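You operate a simulated robot arm through the tools that you are given. There is no shell and no other tool. Be economical: measure what you need, move in short steps, check, and stop when the job is done.

You are at the controls of a simulated robot arm. One attempt, no reset.

JOB
Turn the knob marked hold time to 5 sec. Shut the door marked returns. Put the little striped violet bowl on the top of the bench with pink legs away on the top of the wooden bench with blue legs. Open the door marked sweepings. The order is free.

Only the result counts: the job must be done as asked and must still hold three seconds after the hand-in. Knocking over, shifting, dropping, spilling or breaking anything else fails it.

ROBOT AND FRAMES
A 6-joint arm with a four-finger gripper on a trunk, on a base that drives. Base frame: it is fixed to the floor where the robot stands at the start and does not move with it; the origin is under the middle of the robot, x ahead of it, y to its left, z up. Lengths are in m, angles in degrees, forces in N, time in s.
With the tool pointing down near the work surface it reaches from about 0.1 to 0.64 m from the robot's upright axis, wherever it stands. Its first joint turns from -166.0 to 166.0 degrees. Places, roughly: door marked returns [1.7, -3.9, 0.4]; door marked sweepings [0.3, -5.6, 0.4]; knob marked hold time [0.4, 0, 1.5]; little striped violet bowl (6x6x4 cm) [1.6, -5.2, 0.9]; top of the wooden bench with blue legs [-4.9, -3.9, 0.8]. Payload 3.43 kg.
The tool frame sits at the grasp point between the pads (the TCP): z along the fingers, y along the line on which they close. The tips reach 0.03 m beyond it. Largest opening 0.12 m; the body of the gripper starts 0.085 m behind the TCP.
Orientation is that of the tool frame in the base frame, as a unit quaternion [x, y, z, w]. With the fingers straight down and closing along the base's y, the tool's x points along the base's -x, its y along +y and its z along -z.

CONTROLS
- The arm moves only by the tool move_arm. Its argument "deltas" is a list of rows, each a list of 7 numbers: the shift along the tool's x, y, z in units of 40 mm (1.0 is 40 mm), then the turn, a rotation vector about the tool's x, y, z in units of 8 degrees (1.0 is 8 degrees), then the finger opening in m, from 0 to 0.12. In form: [[tx, ty, tz, wx, wy, wz, fingers], ...]. A call has 1 to 20 rows; each row shifts and turns the commanded pose from where the row before left it, along the tool's axes as they then stand. A call with a number of a shift or a turn outside -1 to 1 is refused whole. A row lasts 0.2 s, in which the tool goes at most 0.05 m and 8.6 degrees; a call with a longer step from one row to the next is refused whole, and so is a gripper value outside its range. Where a pose cannot be reached the arm comes as near as it can. A force on the tool above 40 N (or 10 N above the force at the start of the call, whichever is more), or a blocked arm, ends the call early, and 0.2 s more pass. Each finger halts on what it meets, pressing with about 43 N; the grip force reading is that of the motor and also rises with nothing between the fingers. The clock runs only during rows and for 0.2 s after the last one: add rows that do not move to give the fingers time. It gives the time, the measured TCP pose, the force on the tool (base axes), the opening and the grip force at its end, in the units of the frame above (readings bear some noise), with the torque about the TCP (base axes, N m) and any sound that the robot's microphone picked up.
- Cameras (640 x 400 px; columns grow to the right, rows downward): "scene" is now at [0.0633, 0.1121, 1.8606]; the picture's right is [-0.32, -0.95, 0.00], its down [-0.54, 0.18, -0.82] and it looks along [0.78, -0.27, -0.57] (base axes); focal length 281 px, centre (320, 200). "wrist" rides on the gripper at [0.071, -0.017, -0.121] in the tool frame; the picture's right is [0.23, 0.97, 0.00], its down [-0.81, 0.19, -0.55] and it looks along [-0.54, 0.13, 0.83] (tool axes); focal length 275 px, centre (320, 200). There is no depth. A picture from a camera that has moved, and an enlarged one, comes with that camera's place and axes in the base frame and with its lens.
- grab_frame(camera): a new picture of that camera. No time passes.
- move_column(by): slides the trunk up (or, below 0, down) by that many m; the arm and the scene camera ride with it, the base frame stays. It gives what a move gives, with no picture.
- base_move(legs): drives the robot by 1 to 6 legs, each [ahead, left, turn to the left] in m, m and degrees, along the robot's own axes; the way and the turn of a leg run together, so that a leg with both is an arc; at most 1.5 m and 180 degrees a leg. The arm and the cameras ride along, it lands a little off, and it stops where it bumps. It gives what a move gives.
- turn_head(pan, tilt): turns the head with the scene camera to pan (to the left, within 120 degrees either way) and tilt (down, from -29 to 69), counted from straight ahead of the robot. It gives what a move gives.
- close_up(camera, box): a new picture of the part [left, top, right, bottom] of that camera's present view, enlarged. No time passes.
- finish_job(): hands the job in; it is judged then, once.

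Go step by step. Nothing tells you exact positions but the pictures and the camera data: compare them with the known pose of the tool, close in by small moves and look again before you grip or let go. The budget is 165 turns and 128 pictures, counting those below and the enlarged ones. Unless the task says otherwise, let go and move clear before handing in.

The tools are called after "Call:" as a command line: name --pt "numbers of a row" for each row, then --argument value for the rest, lists and objects as JSON in quotes. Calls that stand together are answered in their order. move_arm: Moves the arm, as the interface text tells. Its arguments: {"type":"object","properties":{"deltas":{"type":"array","items":{"type":"array","items":{"type":"number"}}}},"required":["deltas"]} The other tools are called the same way: move_column (by) slides the trunk up or down; base_move (legs) drives the base; turn_head (pan, tilt) turns the head that bears the scene camera; grab_frame (camera) takes a picture; close_up (camera, box) takes an enlarged picture of a part of a camera's view; finish_job () hands the job in.

At the start:

```text
t: 0.0
tool_pos: [0.3191, 0.1017, 1.7175]
orientation: [-0.001, 1.0, -0.001, 0.001]
wrist_force: [0.1, -0.9, -0.1]
torque: [0.01, 0.0, 0.04]
opening: 0.1201
grasp_force: 0.1
trunk travel left (down, up): [-0.35, 0.09]
robot x, y, heading: [-0.0002, -0.0031, 0.2]
head pan, tilt: [-18.9, 34.6]
```

scene: 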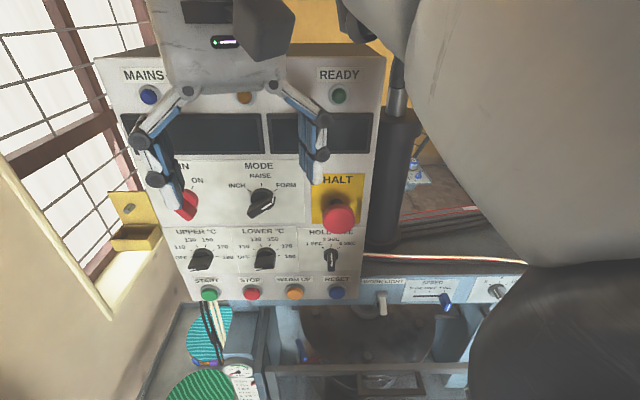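
wrist: 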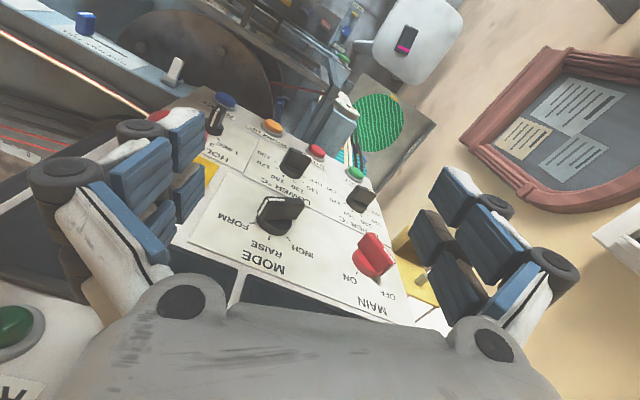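

I see a control panel ahead with the hold-time knob at the lower right; I'll look at it enlarged first.

Call:
close_up --camera "scene" --box '[280, 215, 380, 305]'

Call:
close_up --camera "wrist" --box '[180, 80, 320, 190]'

```text
4.44 times, centred on (330, 260) of scene
camera zoom: at [0.0633, 0.1121, 1.8606], right [-0.32, -0.95, 0.0], down [-0.54, 0.18, -0.82], along [0.78, -0.27, -0.57], focal length 1249 px, centre (276, -67)
```

zoom: 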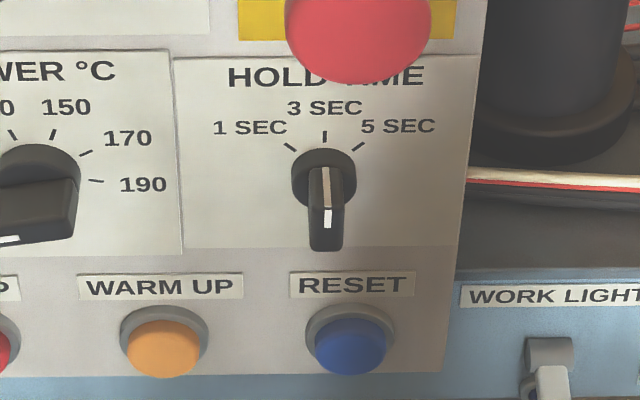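

```text
3.64 times, centred on (250, 135) of wrist
camera zoom: at [0.2464, 0.0846, 1.8376], right [-0.23, 0.97, 0.0], down [0.81, 0.19, 0.55], along [0.54, 0.13, -0.83], focal length 1001 px, centre (574, 436)
```

zoom: 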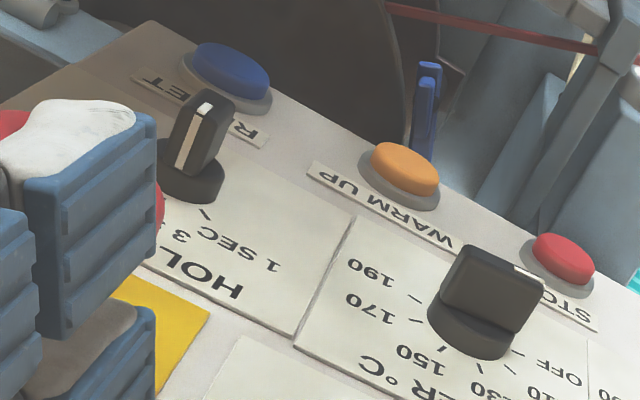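

The hold knob points at 3 SEC on a vertical panel whose outward normal is about [-0.95, 0.32, 0]; the knob is near [0.375, -0.015, 1.50]. I'll look around for room to back off.

Call:
turn_head --pan 115 --tilt 35

Call:
grab_frame --camera "scene"

Call:
turn_head --pan -115 --tilt 35

Call:
grab_frame --camera "scene"

Call:
turn_head --pan -70 --tilt 15

Call:
grab_frame --camera "scene"

```text
t: 2.2
tool_pos: [0.3194, 0.1021, 1.7181]
orientation: [0.0, 1.0, 0.0, 0.001]
wrist_force: [-0.1, 0.1, 0.1]
torque: [-0.02, 0.0, -0.03]
opening: 0.12
grasp_force: 0.0
trunk travel left (down, up): [-0.35, 0.09]
robot x, y, heading: [0.0006, -0.0009, 0.1]
head pan, tilt: [115.0, 35.0]
```

```text
123 pictures are left
camera scene: at [-0.0573, 0.2206, 1.86], right [0.91, 0.42, 0.0], down [0.24, -0.52, -0.82], along [-0.35, 0.74, -0.57], focal length 281 px, centre (320, 200)
```

scene: 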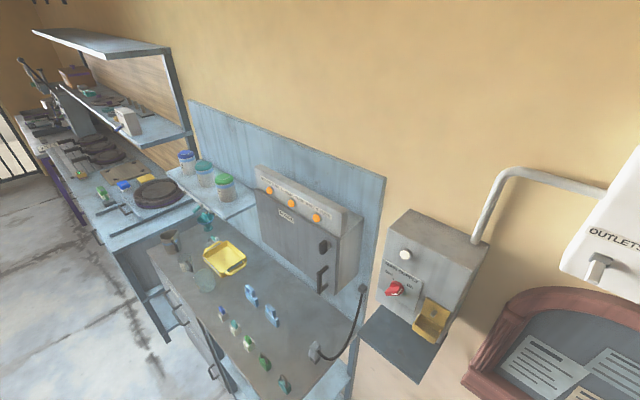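

```text
t: 5.4
tool_pos: [0.319, 0.1019, 1.718]
orientation: [0.0, 1.0, 0.0, 0.001]
wrist_force: [0.7, -0.7, -1.0]
torque: [0.01, -0.02, 0.03]
opening: 0.1201
grasp_force: 0.2
trunk travel left (down, up): [-0.35, 0.09]
robot x, y, heading: [0.0003, -0.0012, -0.2]
head pan, tilt: [-115.0, 35.0]
```

```text
122 pictures are left
camera scene: at [-0.0574, 0.0609, 1.86], right [-0.91, 0.42, 0.0], down [0.24, 0.52, -0.82], along [-0.35, -0.74, -0.57], focal length 281 px, centre (320, 200)
```

scene: 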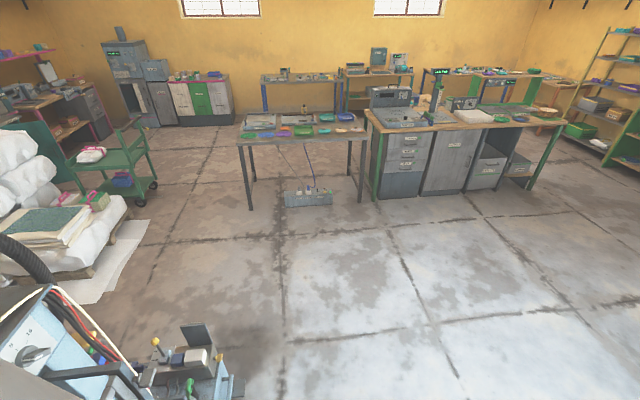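

```text
t: 6.6
tool_pos: [0.3188, 0.1013, 1.7168]
orientation: [0.0, 1.0, 0.0, 0.001]
wrist_force: [-0.4, -0.2, -0.3]
torque: [0.02, -0.01, 0.0]
opening: 0.1199
grasp_force: 0.0
trunk travel left (down, up): [-0.35, 0.09]
robot x, y, heading: [0.0004, -0.0013, -0.0]
head pan, tilt: [-70.0, 15.0]
```

```text
121 pictures are left
camera scene: at [0.0117, 0.0528, 1.892], right [-0.94, -0.34, 0.0], down [-0.09, 0.24, -0.97], along [0.33, -0.91, -0.26], focal length 281 px, centre (320, 200)
```

scene: 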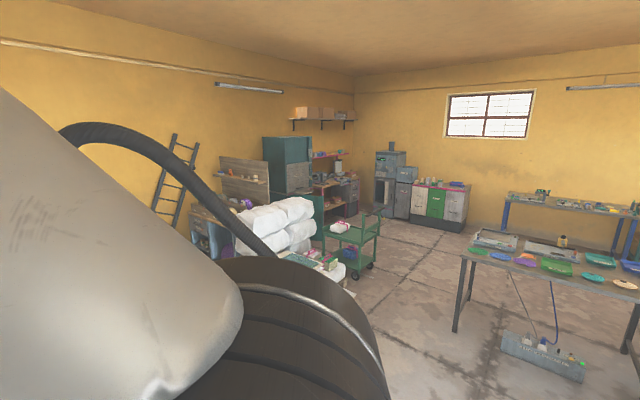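

Open floor lies behind the robot. I'll back off 0.22 m, turn to face the panel squarely, and bring the head back.

Call:
base_move --legs '[[-0.22, 0, 0], [0, 0, -19]]'

Call:
turn_head --pan 0 --tilt 35

Call:
grab_frame --camera "scene"

```text
t: 9.3
tool_pos: [0.1129, -0.0093, 1.7187]
orientation: [0.167, 0.986, 0.0, 0.001]
wrist_force: [0.1, 0.4, 0.2]
torque: [0.0, 0.0, -0.03]
opening: 0.1199
grasp_force: 0.1
trunk travel left (down, up): [-0.35, 0.09]
robot x, y, heading: [-0.2221, -0.0024, -19.4]
head pan, tilt: [-70.0, 15.0]
```

```text
t: 10.7
tool_pos: [0.1137, -0.0079, 1.7172]
orientation: [0.167, 0.986, 0.0, 0.001]
wrist_force: [-0.5, -0.3, 0.6]
torque: [-0.03, -0.03, -0.01]
opening: 0.1202
grasp_force: 0.1
trunk travel left (down, up): [-0.35, 0.09]
robot x, y, heading: [-0.2215, 0.0014, -19.1]
head pan, tilt: [0.0, 35.0]
```

```text
120 pictures are left
camera scene: at [-0.1111, 0.1106, 1.86], right [-0.33, -0.94, 0.0], down [-0.54, 0.19, -0.82], along [0.77, -0.27, -0.57], focal length 281 px, centre (320, 200)
```

scene: 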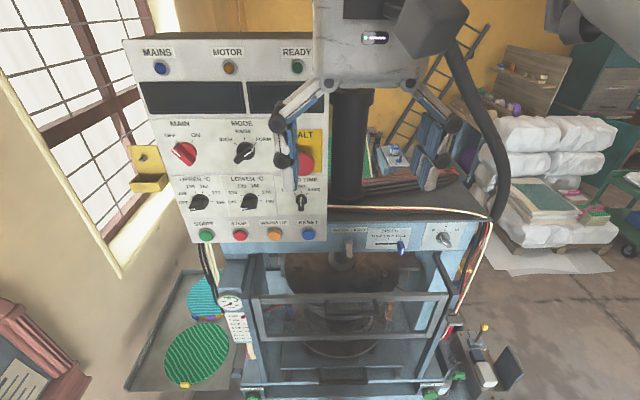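

I'm squared to the panel. Moving forward 0.1 m and pitching the tool to horizontal.

Call:
move_arm --pt "-0.8 0 0 0 0 0 0.06" --pt "-0.8 0 0 0 0 0 0.06" --pt "-0.8 0 0 0 0 0 0.06" --pt "0 0 0 0 -1 0 0.06" --pt "0 0 0 0 -1 0 0.06" --pt "0 0 0 0 -1 0 0.06" --pt "0 0 0 0 -1 0 0.06" --pt "0 0 0 0 -1 0 0.06" --pt "0 0 0 0 -1 0 0.06" --pt "0 0 0 0 -1 0 0.06" --pt "0 0 0 0 -1 0 0.06" --pt "0 0 0 0 -1 0 0.06" --pt "0 0 0 0 -1 0 0.06" --pt "0 0 0 0 -1 0 0.06" --pt "0 0 0 0 -0.25 0 0.06" --pt "0 0 0 0 0 0 0.06"

Call:
grab_frame --camera "scene"

```text
t: 14.1
tool_pos: [0.1992, -0.0397, 1.7023]
orientation: [0.118, 0.696, -0.118, 0.698]
wrist_force: [-0.1, -0.4, -0.2]
torque: [0.01, -0.03, -0.03]
opening: 0.06
grasp_force: 0.2
out of reach, approached as far as the arm can: row 2, 3
trunk travel left (down, up): [-0.35, 0.09]
robot x, y, heading: [-0.2219, -0.0001, -19.3]
head pan, tilt: [0.0, 35.0]
```

```text
119 pictures are left
camera scene: at [-0.1111, 0.1107, 1.86], right [-0.33, -0.94, 0.0], down [-0.54, 0.19, -0.82], along [0.77, -0.27, -0.57], focal length 281 px, centre (320, 200)
```

scene: 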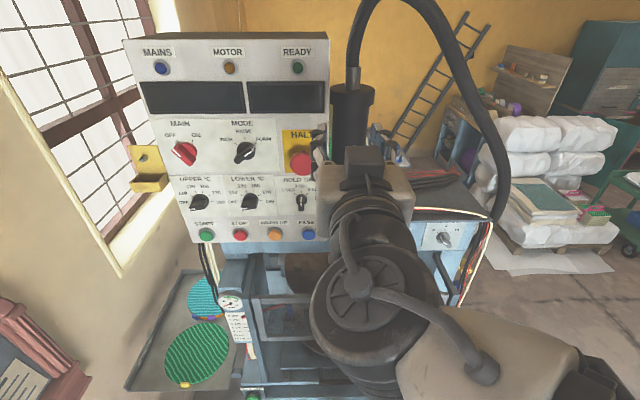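

Tool is horizontal. Now lining up in front of the knob, about 0.1 m short, then looking with the wrist camera.

Call:
move_arm --pt "0.85 0.34 0 0 0 0 0.06" --pt "0.85 0.34 0 0 0 0 0.06" --pt "0.85 0.34 0 0 0 0 0.06" --pt "0.85 0.34 0 0 0 0 0.06" --pt "0.85 0.34 0 0 0 0 0.06" --pt "0.85 0.34 0 0 0 0 0.06" --pt "0 0 0 0 0 0 0.06"

Call:
grab_frame --camera "wrist"

Call:
grab_frame --camera "scene"

```text
t: 15.7
tool_pos: [0.2503, 0.0517, 1.5188]
orientation: [0.12, 0.696, -0.117, 0.699]
wrist_force: [0.6, -1.0, -0.1]
torque: [0.03, -0.02, 0.02]
opening: 0.0598
grasp_force: 0.0
out of reach, approached as far as the arm can: row 3, 4, 5
trunk travel left (down, up): [-0.35, 0.09]
robot x, y, heading: [-0.2198, -0.0022, -19.1]
head pan, tilt: [0.0, 35.0]
```

```text
118 pictures are left
camera wrist: at [0.1318, 0.0757, 1.4458], right [0.32, 0.92, -0.22], down [-0.46, 0.36, 0.81], along [0.83, -0.16, 0.54], focal length 275 px, centre (320, 200)
```

wrist: 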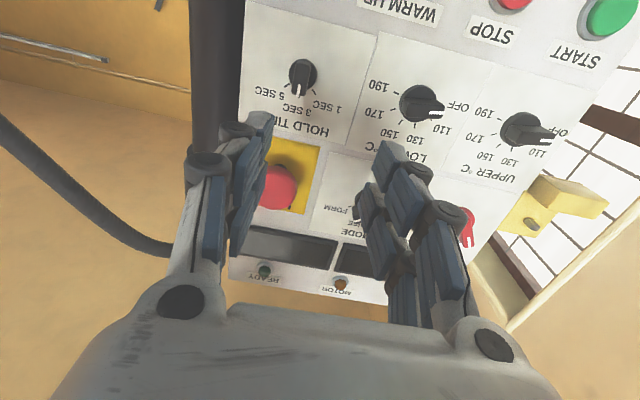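

```text
117 pictures are left
camera scene: at [-0.1071, 0.1168, 1.8686], right [-0.24, -0.97, 0.0], down [-0.48, 0.12, -0.87], along [0.84, -0.21, -0.49], focal length 281 px, centre (320, 200)
```

scene: 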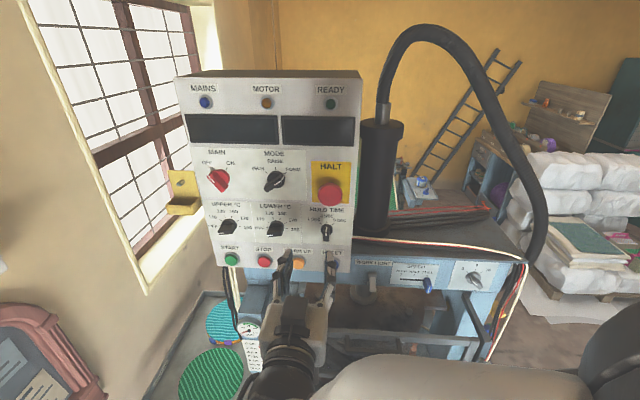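

The gripper is left of and a bit above the knob. I'll refine the knob's position with enlarged views.

Call:
close_up --camera "wrist" --box '[240, 40, 360, 115]'

Call:
close_up --camera "scene" --box '[280, 190, 376, 250]'

```text
5.33 times, centred on (300, 78) of wrist
camera zoom: at [0.1318, 0.0757, 1.4458], right [0.32, 0.92, -0.22], down [-0.46, 0.36, 0.81], along [0.83, -0.16, 0.54], focal length 1468 px, centre (427, 853)
```

zoom: 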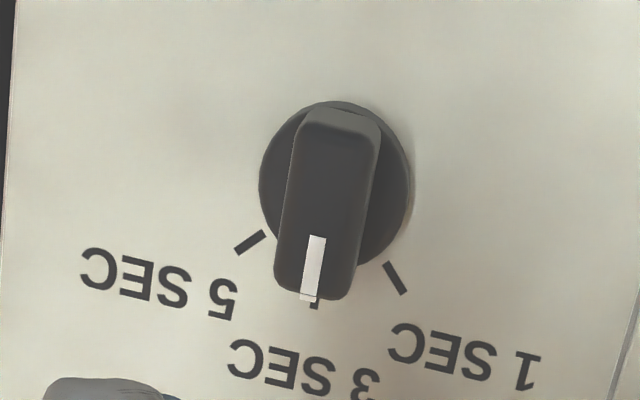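

```text
6.67 times, centred on (328, 220) of scene
camera zoom: at [-0.1071, 0.1168, 1.8686], right [-0.24, -0.97, 0.0], down [-0.48, 0.12, -0.87], along [0.84, -0.21, -0.49], focal length 1874 px, centre (267, 67)
```

zoom: 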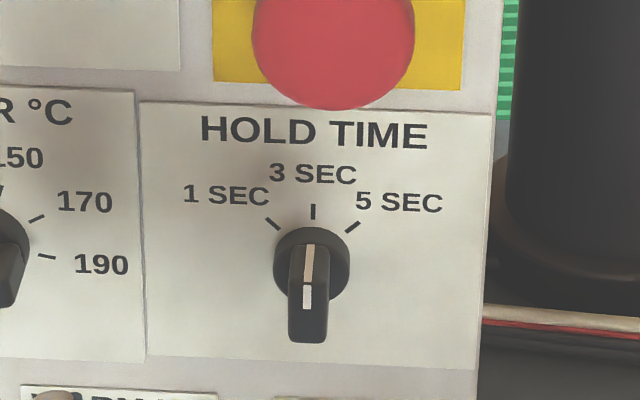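

Knob front centre refined to about [0.373, -0.016, 1.493]. Shifting right 24 mm, down 26 mm, forward 80 mm.

Call:
move_arm --pt "0.65 -0.6 0 0 0 0 0.06" --pt "0 0 0.7 0 0 0 0.06" --pt "0 0 0.7 0 0 0 0.06" --pt "0 0 0.6 0 0 0 0.06" --pt "0 0 0 0 0 0 0.06"

Call:
grab_frame --camera "wrist"

Call:
grab_frame --camera "scene"

```text
t: 16.9
tool_pos: [0.3411, 0.0164, 1.4974]
orientation: [0.118, 0.696, -0.118, 0.698]
wrist_force: [-0.3, 0.7, 0.4]
torque: [0.01, -0.01, 0.01]
opening: 0.0599
grasp_force: 0.0
out of reach, approached as far as the arm can: row 1
trunk travel left (down, up): [-0.35, 0.09]
robot x, y, heading: [-0.2224, -0.0028, -19.4]
head pan, tilt: [0.0, 35.0]
```

```text
114 pictures are left
camera wrist: at [0.2209, 0.04, 1.4244], right [0.32, 0.92, -0.23], down [-0.46, 0.36, 0.81], along [0.83, -0.15, 0.54], focal length 275 px, centre (320, 200)
```

wrist: 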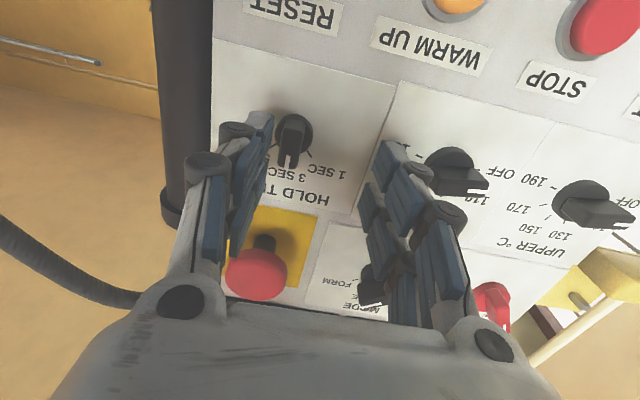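

```text
113 pictures are left
camera scene: at [-0.1118, 0.1111, 1.8601], right [-0.33, -0.94, 0.0], down [-0.54, 0.19, -0.82], along [0.77, -0.27, -0.57], focal length 281 px, centre (320, 200)
```

scene: 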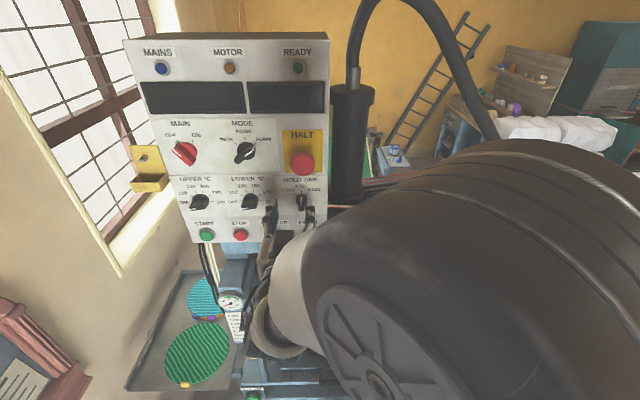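

Still about 20 mm left; correcting sideways and looking closer.

Call:
move_arm --pt "0.1 -0.5 0 0 0 0 0.06" --pt "0 0 0 0 0 0 0.06"

Call:
grab_frame --camera "wrist"

Call:
close_up --camera "scene" --box '[220, 170, 380, 270]'

```text
t: 17.5
tool_pos: [0.3354, -0.001, 1.493]
orientation: [0.118, 0.697, -0.118, 0.698]
wrist_force: [-0.1, -0.3, -0.6]
torque: [0.0, -0.01, -0.04]
opening: 0.0599
grasp_force: 0.0
trunk travel left (down, up): [-0.35, 0.09]
robot x, y, heading: [-0.2236, 0.003, -19.3]
head pan, tilt: [0.0, 35.0]
```

```text
112 pictures are left
camera wrist: at [0.2149, 0.0219, 1.4205], right [0.32, 0.92, -0.23], down [-0.46, 0.36, 0.81], along [0.83, -0.15, 0.54], focal length 275 px, centre (320, 200)
```

wrist: 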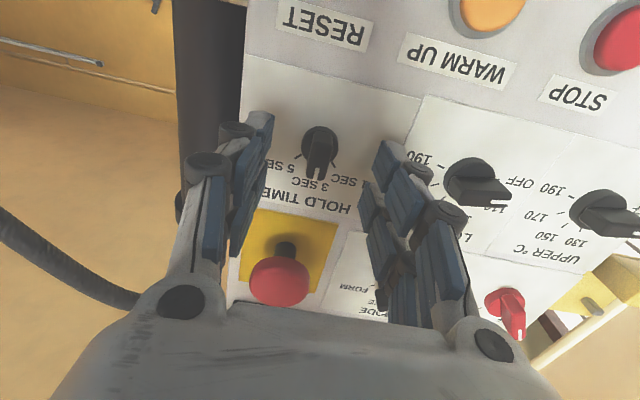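

```text
4.00 times, centred on (300, 220) of scene
camera zoom: at [-0.1105, 0.1118, 1.8599], right [-0.33, -0.94, 0.0], down [-0.54, 0.19, -0.82], along [0.77, -0.27, -0.57], focal length 1124 px, centre (400, 120)
```

zoom: 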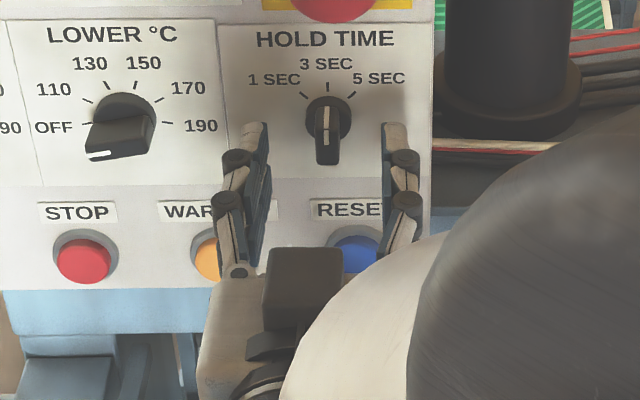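

Aligned. Advance 23 mm and close on the knob bar.

Call:
move_arm --pt "0 -0.04 0.57 0 0 0 0.06" --pt "0 0 0 0 0 0 0.03" --pt "0 0 0 0 0 0 0.03"

Call:
close_up --camera "wrist" --box '[200, 80, 440, 230]'

Call:
close_up --camera "scene" --box '[240, 170, 360, 245]'

```text
t: 18.3
tool_pos: [0.3549, -0.0122, 1.4929]
orientation: [0.118, 0.697, -0.117, 0.698]
wrist_force: [-0.1, 0.0, 0.1]
torque: [-0.04, -0.02, -0.01]
opening: 0.0298
grasp_force: 0.0
trunk travel left (down, up): [-0.35, 0.09]
robot x, y, heading: [-0.2248, 0.0018, -19.1]
head pan, tilt: [0.0, 35.0]
```

```text
2.67 times, centred on (320, 155) of wrist
camera zoom: at [0.236, 0.0118, 1.42], right [0.32, 0.92, -0.23], down [-0.46, 0.36, 0.81], along [0.83, -0.15, 0.54], focal length 734 px, centre (320, 320)
```

zoom: 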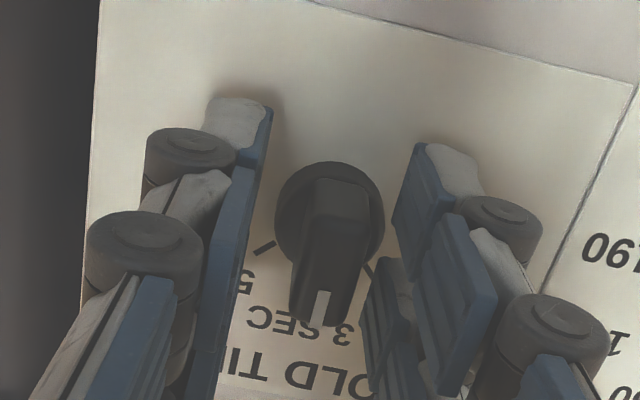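

```text
5.33 times, centred on (300, 208) of scene
camera zoom: at [-0.1103, 0.1104, 1.86], right [-0.33, -0.94, 0.0], down [-0.54, 0.19, -0.82], along [0.77, -0.27, -0.57], focal length 1499 px, centre (427, 160)
```

zoom: 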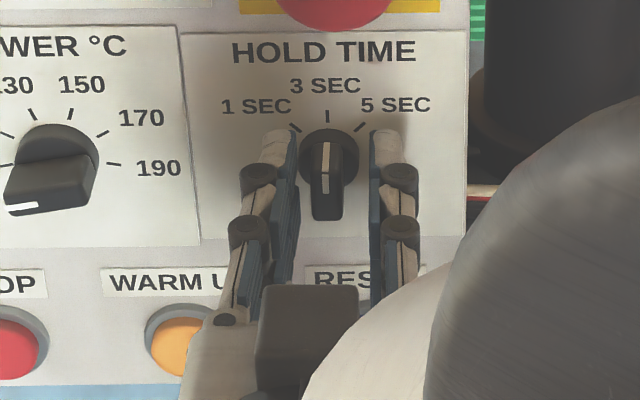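

Fingers straddle the knob bar. Closing gently.

Call:
move_arm --pt "0 0 0 0 0 0 0.02" --pt "0 0 0 0 0 0 0.012" --pt "0 0 0 0 0 0 0.008" --pt "0 0 0 0 0 0 0.008"

Call:
close_up --camera "scene" --box '[240, 170, 360, 245]'

```text
t: 19.3
tool_pos: [0.356, -0.0104, 1.4922]
orientation: [0.117, 0.697, -0.117, 0.698]
wrist_force: [4.7, 7.2, 3.3]
torque: [0.06, 0.15, 0.34]
opening: 0.013
grasp_force: 38.3
trunk travel left (down, up): [-0.35, 0.09]
robot x, y, heading: [-0.2192, -0.0026, -19.0]
head pan, tilt: [0.0, 35.0]
```

```text
5.33 times, centred on (300, 208) of scene
camera zoom: at [-0.1102, 0.1128, 1.8598], right [-0.33, -0.94, 0.0], down [-0.54, 0.19, -0.82], along [0.77, -0.27, -0.57], focal length 1499 px, centre (427, 160)
```

zoom: 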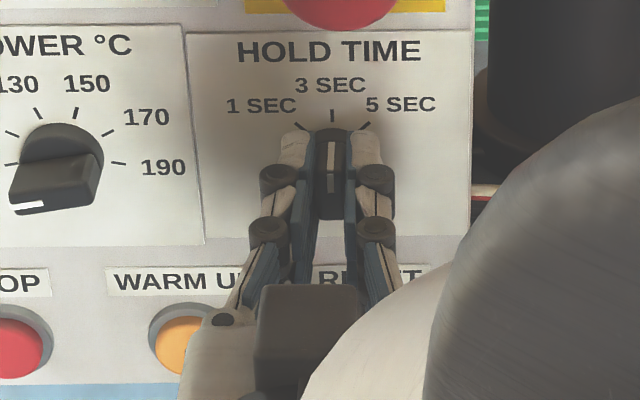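

Gripped at 13 mm. Turning clockwise 44° and listening/looking.

Call:
move_arm --pt "0 0 0 0 0 0.7 0.008" --pt "0 0 0 0 0 0.8 0.008" --pt "0 0 0 0 0 0.8 0.008" --pt "0 0 0 0 0 0.8 0.008" --pt "0 0 0 0 0 0.8 0.008" --pt "0 0 0 0 0 0.8 0.008" --pt "0 0 0 0 0 0.8 0.008" --pt "0 0 0 0 0 0 0.008"

Call:
close_up --camera "scene" --box '[240, 170, 360, 245]'

```text
t: 20.1
tool_pos: [0.3562, -0.0087, 1.5127]
orientation: [0.222, 0.681, -0.04, 0.697]
wrist_force: [-3.8, -22.3, 2.3]
torque: [-0.34, 0.2, -0.2]
opening: 0.0196
grasp_force: 10.6
out of reach, approached as far as the arm can: row 2, 3
trunk travel left (down, up): [-0.35, 0.09]
robot x, y, heading: [-0.2178, -0.0006, -19.4]
head pan, tilt: [0.0, 35.0]
stopped in row 3: the force on the tool passed its limit at 45 N (the readings are from after the stop); the commanded pose is now the measured one
```

```text
5.33 times, centred on (300, 208) of scene
camera zoom: at [-0.1118, 0.1059, 1.8605], right [-0.33, -0.94, 0.0], down [-0.54, 0.19, -0.82], along [0.77, -0.27, -0.57], focal length 1499 px, centre (427, 160)
```

zoom: 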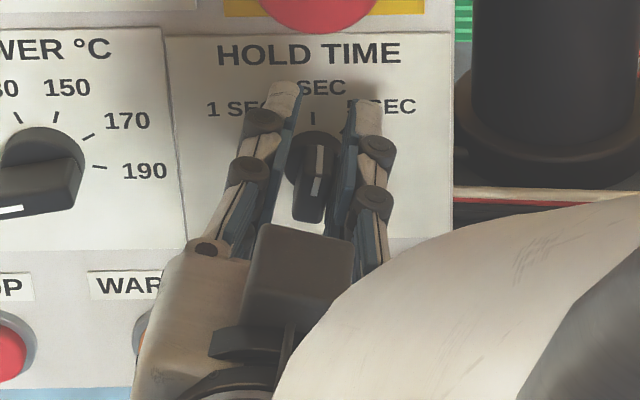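

The arm got awkward and the grip slipped with the knob only slightly turned. I'll open, back straight off, and test the roll in free space.

Call:
move_arm --pt "0 0 0 0 0 0 0.05" --pt "0 0 0 0 0 0 0.06" --pt "0 0 -0.8 0 0 0 0.06" --pt "0 0 -0.8 0 0 0 0.06" --pt "0 0 0 0 0 0 0.06"

Call:
move_arm --pt "0 0 0 0 0 0.8 0.06" --pt "0 0 0 0 0 0.8 0.06" --pt "0 0 0 0 0 0.8 0.06" --pt "0 0 0 0 0 0.8 0.06" --pt "0 0 0 0 0 0.8 0.06" --pt "0 0 0 0 0 0 0.06"

Call:
grab_frame --camera "scene"

```text
t: 21.3
tool_pos: [0.2994, 0.0219, 1.5158]
orientation: [0.218, 0.683, -0.039, 0.697]
wrist_force: [0.1, 0.7, 0.4]
torque: [-0.04, 0.0, -0.03]
opening: 0.0597
grasp_force: 0.1
trunk travel left (down, up): [-0.35, 0.09]
robot x, y, heading: [-0.2231, -0.0015, -19.6]
head pan, tilt: [0.0, 35.0]
```

```text
t: 22.7
tool_pos: [0.2904, 0.065, 1.6453]
orientation: [0.398, 0.6, 0.153, 0.677]
wrist_force: [-0.2, -0.4, -0.2]
torque: [-0.04, 0.01, -0.02]
opening: 0.0598
grasp_force: 0.1
out of reach, approached as far as the arm can: row 1, 2, 3, 4, 5
trunk travel left (down, up): [-0.35, 0.09]
robot x, y, heading: [-0.2208, 0.0011, -19.3]
head pan, tilt: [0.0, 35.0]
```

```text
106 pictures are left
camera scene: at [-0.1103, 0.11, 1.8599], right [-0.33, -0.94, 0.0], down [-0.54, 0.19, -0.82], along [0.77, -0.27, -0.57], focal length 281 px, centre (320, 200)
```

scene: 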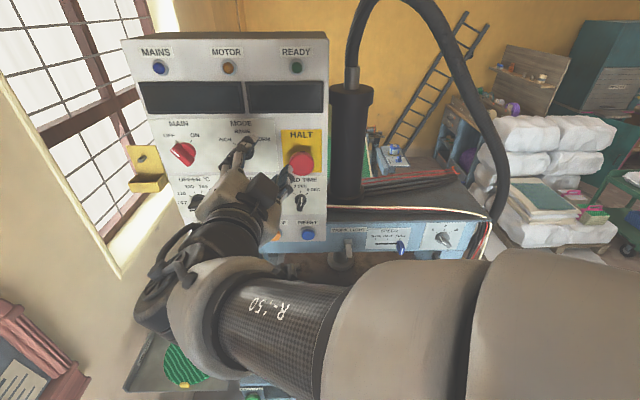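

Positive roll runs into a joint limit. I'll retreat a bit and test rolling the other way, so I can grip with the hand flipped 180°.

Call:
move_arm --pt "0 0 -0.5 0 0 -1 0.06" --pt "0 0 0 0 0 -1 0.06" --pt "0 0 0 0 0 -1 0.06" --pt "0 0 0 0 0 -1 0.06" --pt "0 0 0 0 0 -1 0.06" --pt "0 0 0 0 0 -1 0.06" --pt "0 0 0 0 0 -1 0.06" --pt "0 0 0 0 0 -1 0.06" --pt "0 0 0 0 0 -1 0.06" --pt "0 0 0 0 0 -1 0.06" --pt "0 0 0 0 0 -1 0.06" --pt "0 0 0 0 0 -1 0.06" --pt "0 0 0 0 0 -1 0.06" --pt "0 0 0 0 0 -1 0.06" --pt "0 0 0 0 0 -1 0.06" --pt "0 0 0 0 0 0 0.06"

Call:
grab_frame --camera "scene"

```text
t: 26.1
tool_pos: [0.2708, 0.0714, 1.6457]
orientation: [-0.318, 0.642, -0.512, 0.474]
wrist_force: [0.3, -0.3, 0.9]
torque: [0.02, -0.02, -0.01]
opening: 0.0603
grasp_force: 0.2
trunk travel left (down, up): [-0.35, 0.09]
robot x, y, heading: [-0.2195, -0.0006, -19.5]
head pan, tilt: [0.0, 35.0]
```

```text
105 pictures are left
camera scene: at [-0.111, 0.1101, 1.86], right [-0.33, -0.94, 0.0], down [-0.54, 0.19, -0.82], along [0.77, -0.27, -0.57], focal length 281 px, centre (320, 200)
```

scene: 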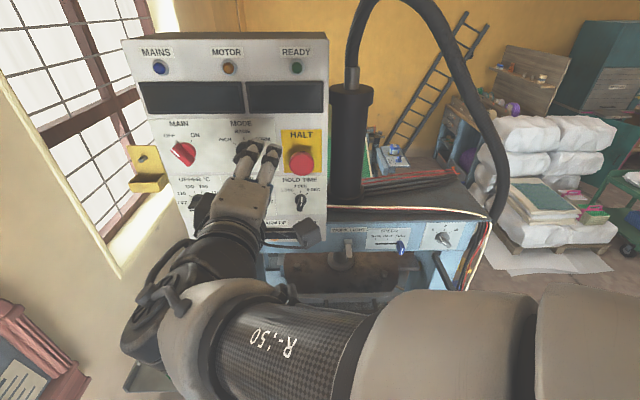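

Negative roll works. Continuing to the full flip.

Call:
move_arm --pt "0 0 0 0 0 -1 0.06" --pt "0 0 0 0 0 -1 0.06" --pt "0 0 0 0 0 -1 0.06" --pt "0 0 0 0 0 -1 0.06" --pt "0 0 0 0 0 -1 0.06" --pt "0 0 0 0 0 -1 0.06" --pt "0 0 0 0 0 -1 0.06" --pt "0 0 0 0 0 -1 0.06" --pt "0 0 0 0 0 -1 0.06" --pt "0 0 0 0 0 -1 0.06" --pt "0 0 0 0 0 -1 0.06" --pt "0 0 0 0 0 -1 0.06" --pt "0 0 0 0 0 -1 0.06" --pt "0 0 0 0 0 0 0.06"

```text
t: 29.1
tool_pos: [0.2705, 0.0726, 1.6448]
orientation: [0.702, -0.144, 0.689, 0.111]
wrist_force: [-0.5, 0.0, 0.2]
torque: [0.02, 0.02, -0.01]
opening: 0.06
grasp_force: 0.0
trunk travel left (down, up): [-0.35, 0.09]
robot x, y, heading: [-0.2239, -0.0021, -19.2]
head pan, tilt: [0.0, 35.0]
```

Flipped, with room to turn positive. Fine-aligning and lining up in front of the knob again.

Call:
move_arm --pt "0 0 0 0.2 0.19 -0.3 0.06" --pt "-0.76 0.26 0 0 0 0 0.06" --pt "-0.76 0.25 0 0 0 0 0.06" --pt "-0.76 0.25 0 0 0 0 0.06" --pt "-0.76 0.25 0 0 0 0 0.06" --pt "-0.76 0.25 0 0 0 0 0.06" --pt "0 0 0 0 0 0 0.06"

Call:
grab_frame --camera "wrist"

Call:
close_up --camera "scene" --box '[200, 145, 360, 245]'

```text
t: 30.7
tool_pos: [0.2671, 0.0339, 1.4981]
orientation: [0.696, -0.119, 0.698, 0.117]
wrist_force: [-0.4, 0.1, 0.3]
torque: [0.05, 0.0, 0.0]
opening: 0.0599
grasp_force: 0.1
out of reach, approached as far as the arm can: row 6
trunk travel left (down, up): [-0.35, 0.09]
robot x, y, heading: [-0.221, -0.0024, -19.5]
head pan, tilt: [0.0, 35.0]
```

```text
104 pictures are left
camera wrist: at [0.1584, 0.0887, 1.5675], right [-0.32, -0.92, 0.23], down [-0.58, 0.0, -0.81], along [0.75, -0.39, -0.54], focal length 275 px, centre (320, 200)
```

wrist: 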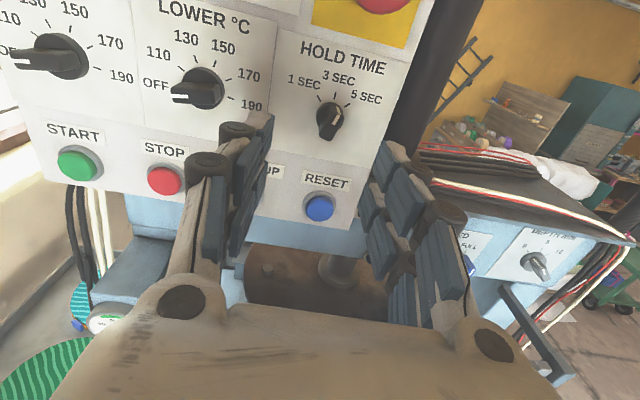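

```text
4.00 times, centred on (280, 195) of scene
camera zoom: at [-0.1133, 0.1093, 1.8603], right [-0.33, -0.94, 0.0], down [-0.54, 0.19, -0.82], along [0.77, -0.27, -0.57], focal length 1124 px, centre (480, 220)
```

zoom: 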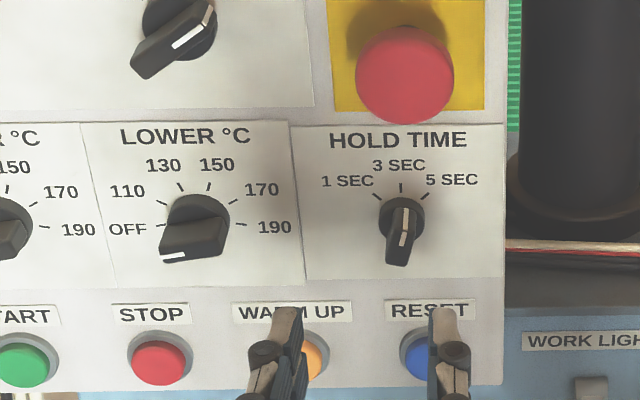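

The knob now points ~10° past 3 SEC. Aligning with roll +10°, advancing, then verifying.

Call:
move_arm --pt "-0.13 0.32 0 0 0 0 0.06" --pt "0 0 0.6 0 0 0.6 0.06" --pt "0 0 0.6 0 0 0.6 0.06" --pt "0 0 0.55 0 0 0 0.06" --pt "0 0 0 0 0 0 0.06"

Call:
close_up --camera "wrist" --box '[180, 60, 460, 235]'

Call:
close_up --camera "scene" --box '[200, 145, 360, 245]'

```text
t: 31.9
tool_pos: [0.3395, 0.0041, 1.4941]
orientation: [0.684, -0.176, 0.705, 0.058]
wrist_force: [0.4, 0.2, 0.2]
torque: [0.0, 0.01, -0.02]
opening: 0.0599
grasp_force: 0.0
out of reach, approached as far as the arm can: row 1
trunk travel left (down, up): [-0.35, 0.09]
robot x, y, heading: [-0.2208, 0.0, -19.3]
head pan, tilt: [0.0, 35.0]
```

```text
2.29 times, centred on (320, 148) of wrist
camera zoom: at [0.2266, 0.0475, 1.5664], right [-0.33, -0.94, 0.06], down [-0.54, 0.13, -0.83], along [0.78, -0.31, -0.55], focal length 629 px, centre (320, 320)
```

zoom: 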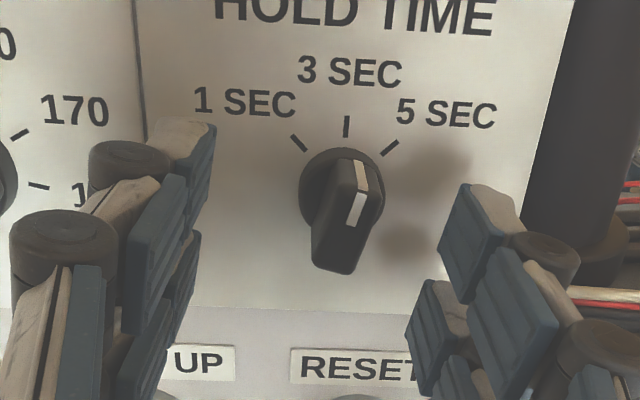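

```text
4.00 times, centred on (280, 195) of scene
camera zoom: at [-0.1117, 0.1103, 1.86], right [-0.33, -0.94, 0.0], down [-0.54, 0.19, -0.82], along [0.77, -0.27, -0.57], focal length 1124 px, centre (480, 220)
```

zoom: 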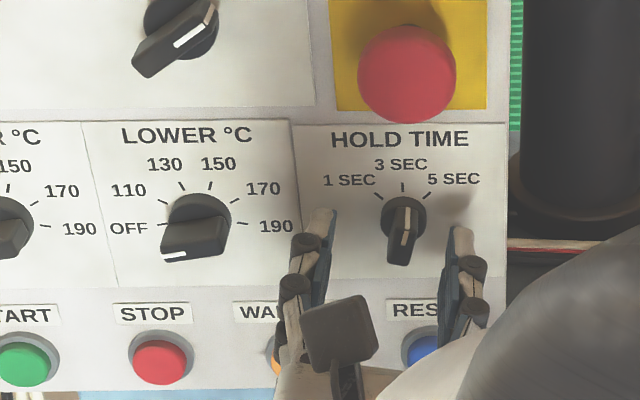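

Good; shifting 8 mm right, 21 mm in, and closing.

Call:
move_arm --pt "-0.03 0.2 0 0 0 0 0.06" --pt "0 0 0.52 0 0 0 0.05" --pt "0 0 0 0 0 0 0.03" --pt "0 0 0 0 0 0 0.02" --pt "0 0 0 0 0 0 0.01" --pt "0 0 0 0 0 0 0.008" --pt "0 0 0 0 0 0 0.008"

Call:
close_up --camera "wrist" --box '[180, 60, 460, 235]'

```text
t: 33.5
tool_pos: [0.3591, -0.0088, 1.4919]
orientation: [0.684, -0.177, 0.705, 0.059]
wrist_force: [4.3, 5.2, 2.2]
torque: [0.03, 0.27, 0.23]
opening: 0.0128
grasp_force: 38.9
trunk travel left (down, up): [-0.35, 0.09]
robot x, y, heading: [-0.2202, -0.0005, -19.3]
head pan, tilt: [0.0, 35.0]
```

```text
2.29 times, centred on (320, 148) of wrist
camera zoom: at [0.2458, 0.0343, 1.564], right [-0.33, -0.94, 0.06], down [-0.54, 0.13, -0.83], along [0.78, -0.31, -0.55], focal length 629 px, centre (320, 320)
```

zoom: 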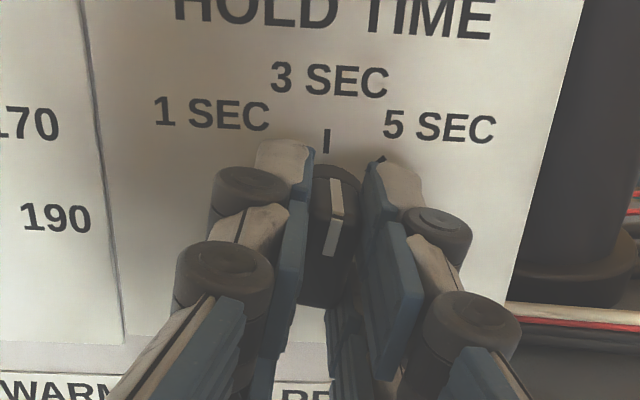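

Gripped well. Turning clockwise about 36° more.

Call:
move_arm --pt "0 0 0 0 0 0.75 0.008" --pt "0 0 0 0 0 0.75 0.008" --pt "0 0 0 0 0 0.75 0.008" --pt "0 0 0 0 0 0.75 0.008" --pt "0 0 0 0 0 0.75 0.008" --pt "0 0 0 0 0 0.75 0.008" --pt "0 0 0 0 0 0 0.008"

Call:
close_up --camera "wrist" --box '[180, 60, 460, 235]'

Call:
close_up --camera "scene" --box '[240, 170, 360, 245]'

```text
t: 35.1
tool_pos: [0.3594, -0.0077, 1.4928]
orientation: [0.596, -0.378, 0.69, -0.163]
wrist_force: [8.4, 9.9, 11.3]
torque: [-0.77, 0.31, 0.69]
opening: 0.0131
grasp_force: 44.9
trunk travel left (down, up): [-0.35, 0.09]
robot x, y, heading: [-0.2219, -0.0026, -19.0]
head pan, tilt: [0.0, 35.0]
```

```text
2.29 times, centred on (320, 148) of wrist
camera zoom: at [0.2318, -0.0054, 1.5531], right [-0.27, -0.8, -0.54], down [-0.37, 0.6, -0.71], along [0.89, 0.01, -0.46], focal length 629 px, centre (320, 320)
```

zoom: 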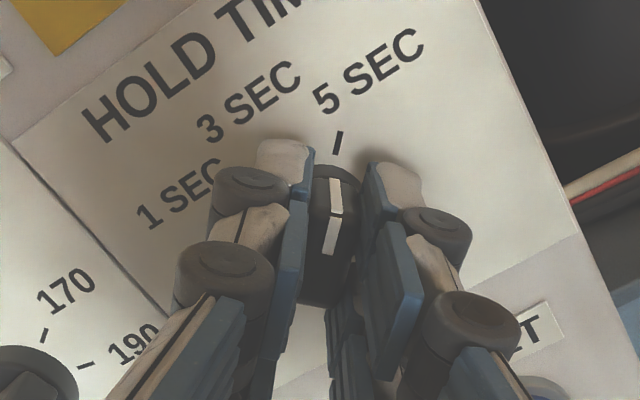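

```text
5.33 times, centred on (300, 208) of scene
camera zoom: at [-0.1097, 0.1127, 1.8598], right [-0.33, -0.94, 0.0], down [-0.54, 0.19, -0.82], along [0.77, -0.27, -0.57], focal length 1499 px, centre (427, 160)
```

zoom: 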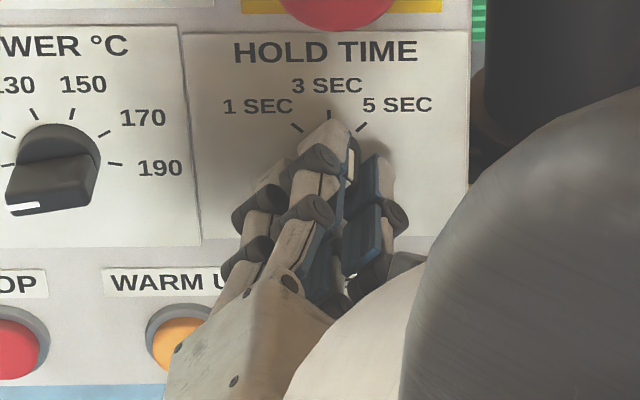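

The pointer lines up with the 5 SEC tick. Releasing, backing off and checking.

Call:
move_arm --pt "0 0 0 0 0 0 0.03" --pt "0 0 0 0 0 0 0.04" --pt "0 0 0 0 0 0 0.05" --pt "0 0 -0.7 0 0 0 0.06" --pt "0 0 -0.7 0 0 0 0.06" --pt "0 0 -0.7 0 0 0 0.06" --pt "0 0 -0.7 0 0 0 0.06" --pt "0 0 0 0 0 0 0.06"

Call:
close_up --camera "wrist" --box '[180, 60, 460, 235]'

Call:
close_up --camera "scene" --box '[240, 170, 360, 245]'

```text
t: 36.9
tool_pos: [0.2678, 0.0369, 1.4971]
orientation: [0.595, -0.381, 0.688, -0.162]
wrist_force: [-0.7, 0.5, 0.6]
torque: [0.01, 0.0, 0.01]
opening: 0.0601
grasp_force: 0.0
out of reach, approached as far as the arm can: row 7
trunk travel left (down, up): [-0.35, 0.09]
robot x, y, heading: [-0.2234, -0.0004, -19.1]
head pan, tilt: [0.0, 35.0]
```

```text
2.29 times, centred on (320, 148) of wrist
camera zoom: at [0.1403, 0.0392, 1.5573], right [-0.28, -0.8, -0.54], down [-0.37, 0.61, -0.7], along [0.88, 0.0, -0.47], focal length 629 px, centre (320, 320)
```

zoom: 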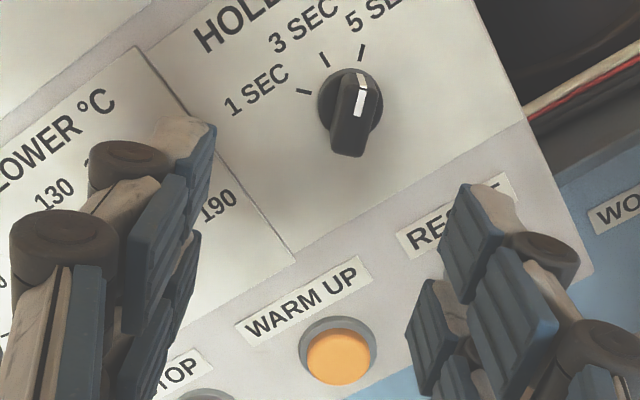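

```text
5.33 times, centred on (300, 208) of scene
camera zoom: at [-0.1107, 0.1093, 1.86], right [-0.33, -0.94, 0.0], down [-0.54, 0.19, -0.82], along [0.77, -0.27, -0.57], focal length 1499 px, centre (427, 160)
```

zoom: 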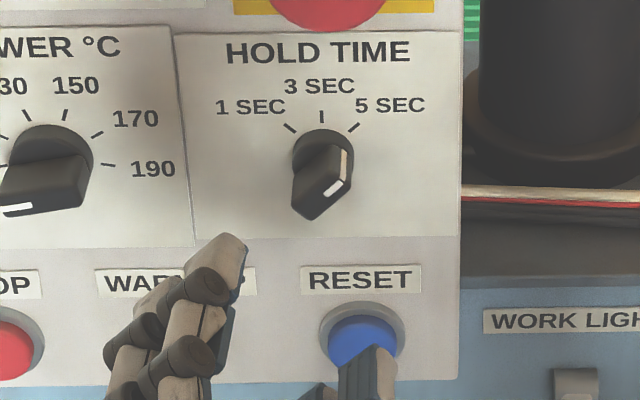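

Call:
close_up --camera "wrist" --box '[280, 70, 376, 130]'

```text
6.67 times, centred on (328, 100) of wrist
camera zoom: at [0.1403, 0.0392, 1.5573], right [-0.28, -0.8, -0.54], down [-0.37, 0.61, -0.7], along [0.88, 0.0, -0.47], focal length 1835 px, centre (267, 867)
```

zoom: 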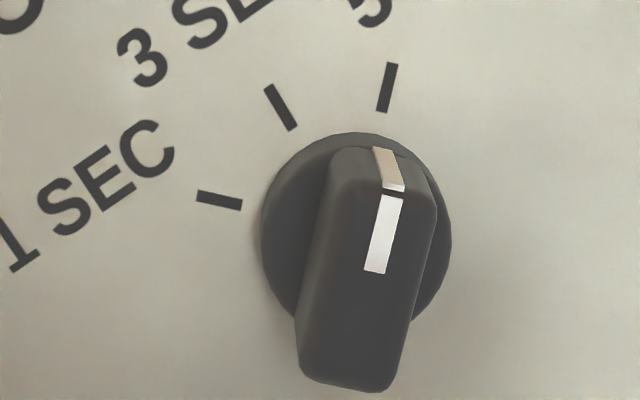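

The pointer is parallel with the 5 SEC tick — knob done. Now backing away and folding the tool downward for travel.

Call:
base_move --legs '[[-0.3, 0, 0]]'

Call:
move_arm --pt "0 0 0 0 0 -1 0.06" --pt "0 0 0 0 0 -1 0.06" --pt "0 0 0 0 0 -1 0.06" --pt "0 0 0 0 0 -1 0.06" --pt "0 0 0 0 0 -1 0.06" --pt "0 0 0 0 0 -0.7 0.06" --pt "0.5 0 0 0 -1 0 0.06" --pt "0.5 0 0 0 -1 0 0.06" --pt "0.5 0 0 0 -1 0 0.06" --pt "0 0 0 0 -1 0 0.06" --pt "0 0 0 0 -1 0 0.06" --pt "0 0 0 0 -1 0 0.06" --pt "0 0 0 0 -1 0 0.06" --pt "0 0 0 0 -1 0 0.06" --pt "0 0 0 0 -1 0 0.06" --pt "0 0 0 0 -1 0 0.06" --pt "0 0 0 0 -1 0 0.06" --pt "0 0 0 0 0 0 0.06"

Call:
turn_head --pan -60 --tilt 30

Call:
grab_frame --camera "scene"

```text
t: 38.9
tool_pos: [-0.0127, 0.1368, 1.4961]
orientation: [0.596, -0.378, 0.689, -0.164]
wrist_force: [-0.1, 0.1, 0.7]
torque: [0.0, -0.02, 0.0]
opening: 0.0601
grasp_force: 0.2
trunk travel left (down, up): [-0.35, 0.09]
robot x, y, heading: [-0.5009, 0.0973, -18.9]
head pan, tilt: [0.0, 35.0]
```

```text
t: 42.7
tool_pos: [-0.0076, 0.1343, 1.5574]
orientation: [0.986, -0.166, 0.018, 0.0]
wrist_force: [-0.1, -0.3, 0.7]
torque: [-0.01, -0.04, 0.02]
opening: 0.06
grasp_force: 0.1
trunk travel left (down, up): [-0.35, 0.09]
robot x, y, heading: [-0.5014, 0.0989, -19.0]
head pan, tilt: [0.0, 35.0]
```

```text
t: 44.0
tool_pos: [-0.0054, 0.1342, 1.5556]
orientation: [0.986, -0.166, 0.017, 0.001]
wrist_force: [-0.2, -0.1, -0.1]
torque: [0.03, -0.02, 0.0]
opening: 0.0597
grasp_force: 0.0
trunk travel left (down, up): [-0.35, 0.09]
robot x, y, heading: [-0.5031, 0.0979, -18.9]
head pan, tilt: [-60.0, 30.0]
```

```text
94 pictures are left
camera scene: at [-0.4576, 0.1482, 1.8678], right [-0.98, -0.19, 0.0], down [-0.09, 0.49, -0.87], along [0.16, -0.85, -0.5], focal length 281 px, centre (320, 200)
```

scene: 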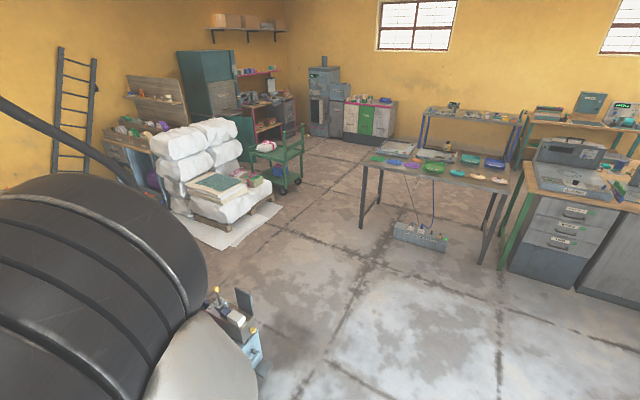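

Path between pallet and the grey table is about 1 m wide. Tucking the arm in and driving.

Call:
move_arm --pt "-0.8 0 -0.4 0 0 0 0.06" --pt "-0.8 0 -0.4 0 0 0 0.06" --pt "-0.8 0 -0.4 0 0 0 0.06" --pt "-0.8 0 -0.4 0 0 0 0.06" --pt "-0.8 0 0 0 0 0 0.06" --pt "0 0 0 0 0 0 0.06"

Call:
base_move --legs '[[0, 0, -71], [1.5, 0.1, 0], [1.0, 0.52, 0]]'

Call:
turn_head --pan 10 --tilt 25

Call:
grab_frame --camera "scene"

```text
t: 45.4
tool_pos: [-0.1569, 0.1863, 1.6133]
orientation: [0.986, -0.166, 0.017, 0.002]
wrist_force: [0.8, 0.1, 0.1]
torque: [0.01, 0.03, -0.04]
opening: 0.0601
grasp_force: 0.0
trunk travel left (down, up): [-0.35, 0.09]
robot x, y, heading: [-0.5039, 0.0992, -19.3]
head pan, tilt: [-60.0, 30.0]
```

```text
refused: leg 2 is longer than a leg can be; nothing moved
```

```text
t: 46.8
tool_pos: [-0.159, 0.1868, 1.6147]
orientation: [0.986, -0.165, 0.018, 0.001]
wrist_force: [0.7, 0.6, -0.1]
torque: [-0.02, 0.01, -0.01]
opening: 0.0601
grasp_force: 0.1
trunk travel left (down, up): [-0.35, 0.09]
robot x, y, heading: [-0.5003, 0.0944, -19.3]
head pan, tilt: [10.0, 25.0]
```

```text
93 pictures are left
camera scene: at [-0.3838, 0.2222, 1.8758], right [-0.16, -0.99, 0.0], down [-0.42, 0.07, -0.91], along [0.89, -0.14, -0.42], focal length 281 px, centre (320, 200)
```

scene: 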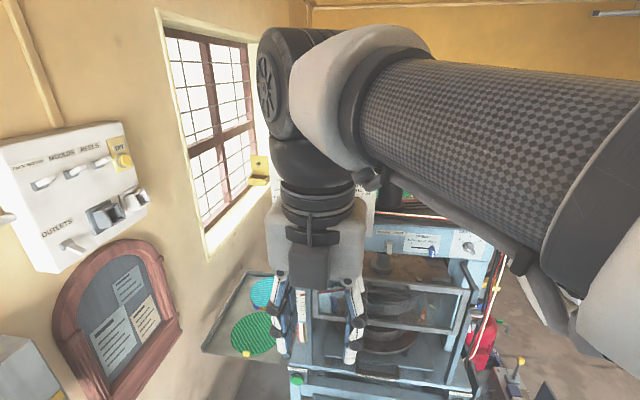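

Leg slightly too long; splitting it.

Call:
base_move --legs '[[0, 0, -71], [1.45, 0.1, 0], [1.05, 0.52, 0]]'

Call:
grab_frame --camera "scene"

```text
t: 62.6
tool_pos: [0.2595, -2.7005, 1.6135]
orientation: [-0.698, 0.716, -0.013, -0.011]
wrist_force: [0.0, -0.3, -0.3]
torque: [0.02, -0.02, 0.01]
opening: 0.0601
grasp_force: 0.0
trunk travel left (down, up): [-0.35, 0.09]
robot x, y, heading: [0.0682, -2.3987, -91.6]
head pan, tilt: [10.0, 25.0]
```

```text
92 pictures are left
camera scene: at [0.2234, -2.4744, 1.8758], right [-0.99, -0.15, 0.0], down [-0.06, 0.42, -0.91], along [0.13, -0.9, -0.42], focal length 281 px, centre (320, 200)
```

scene: 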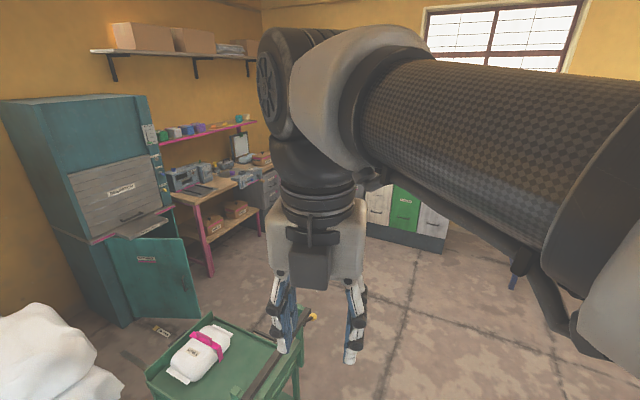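

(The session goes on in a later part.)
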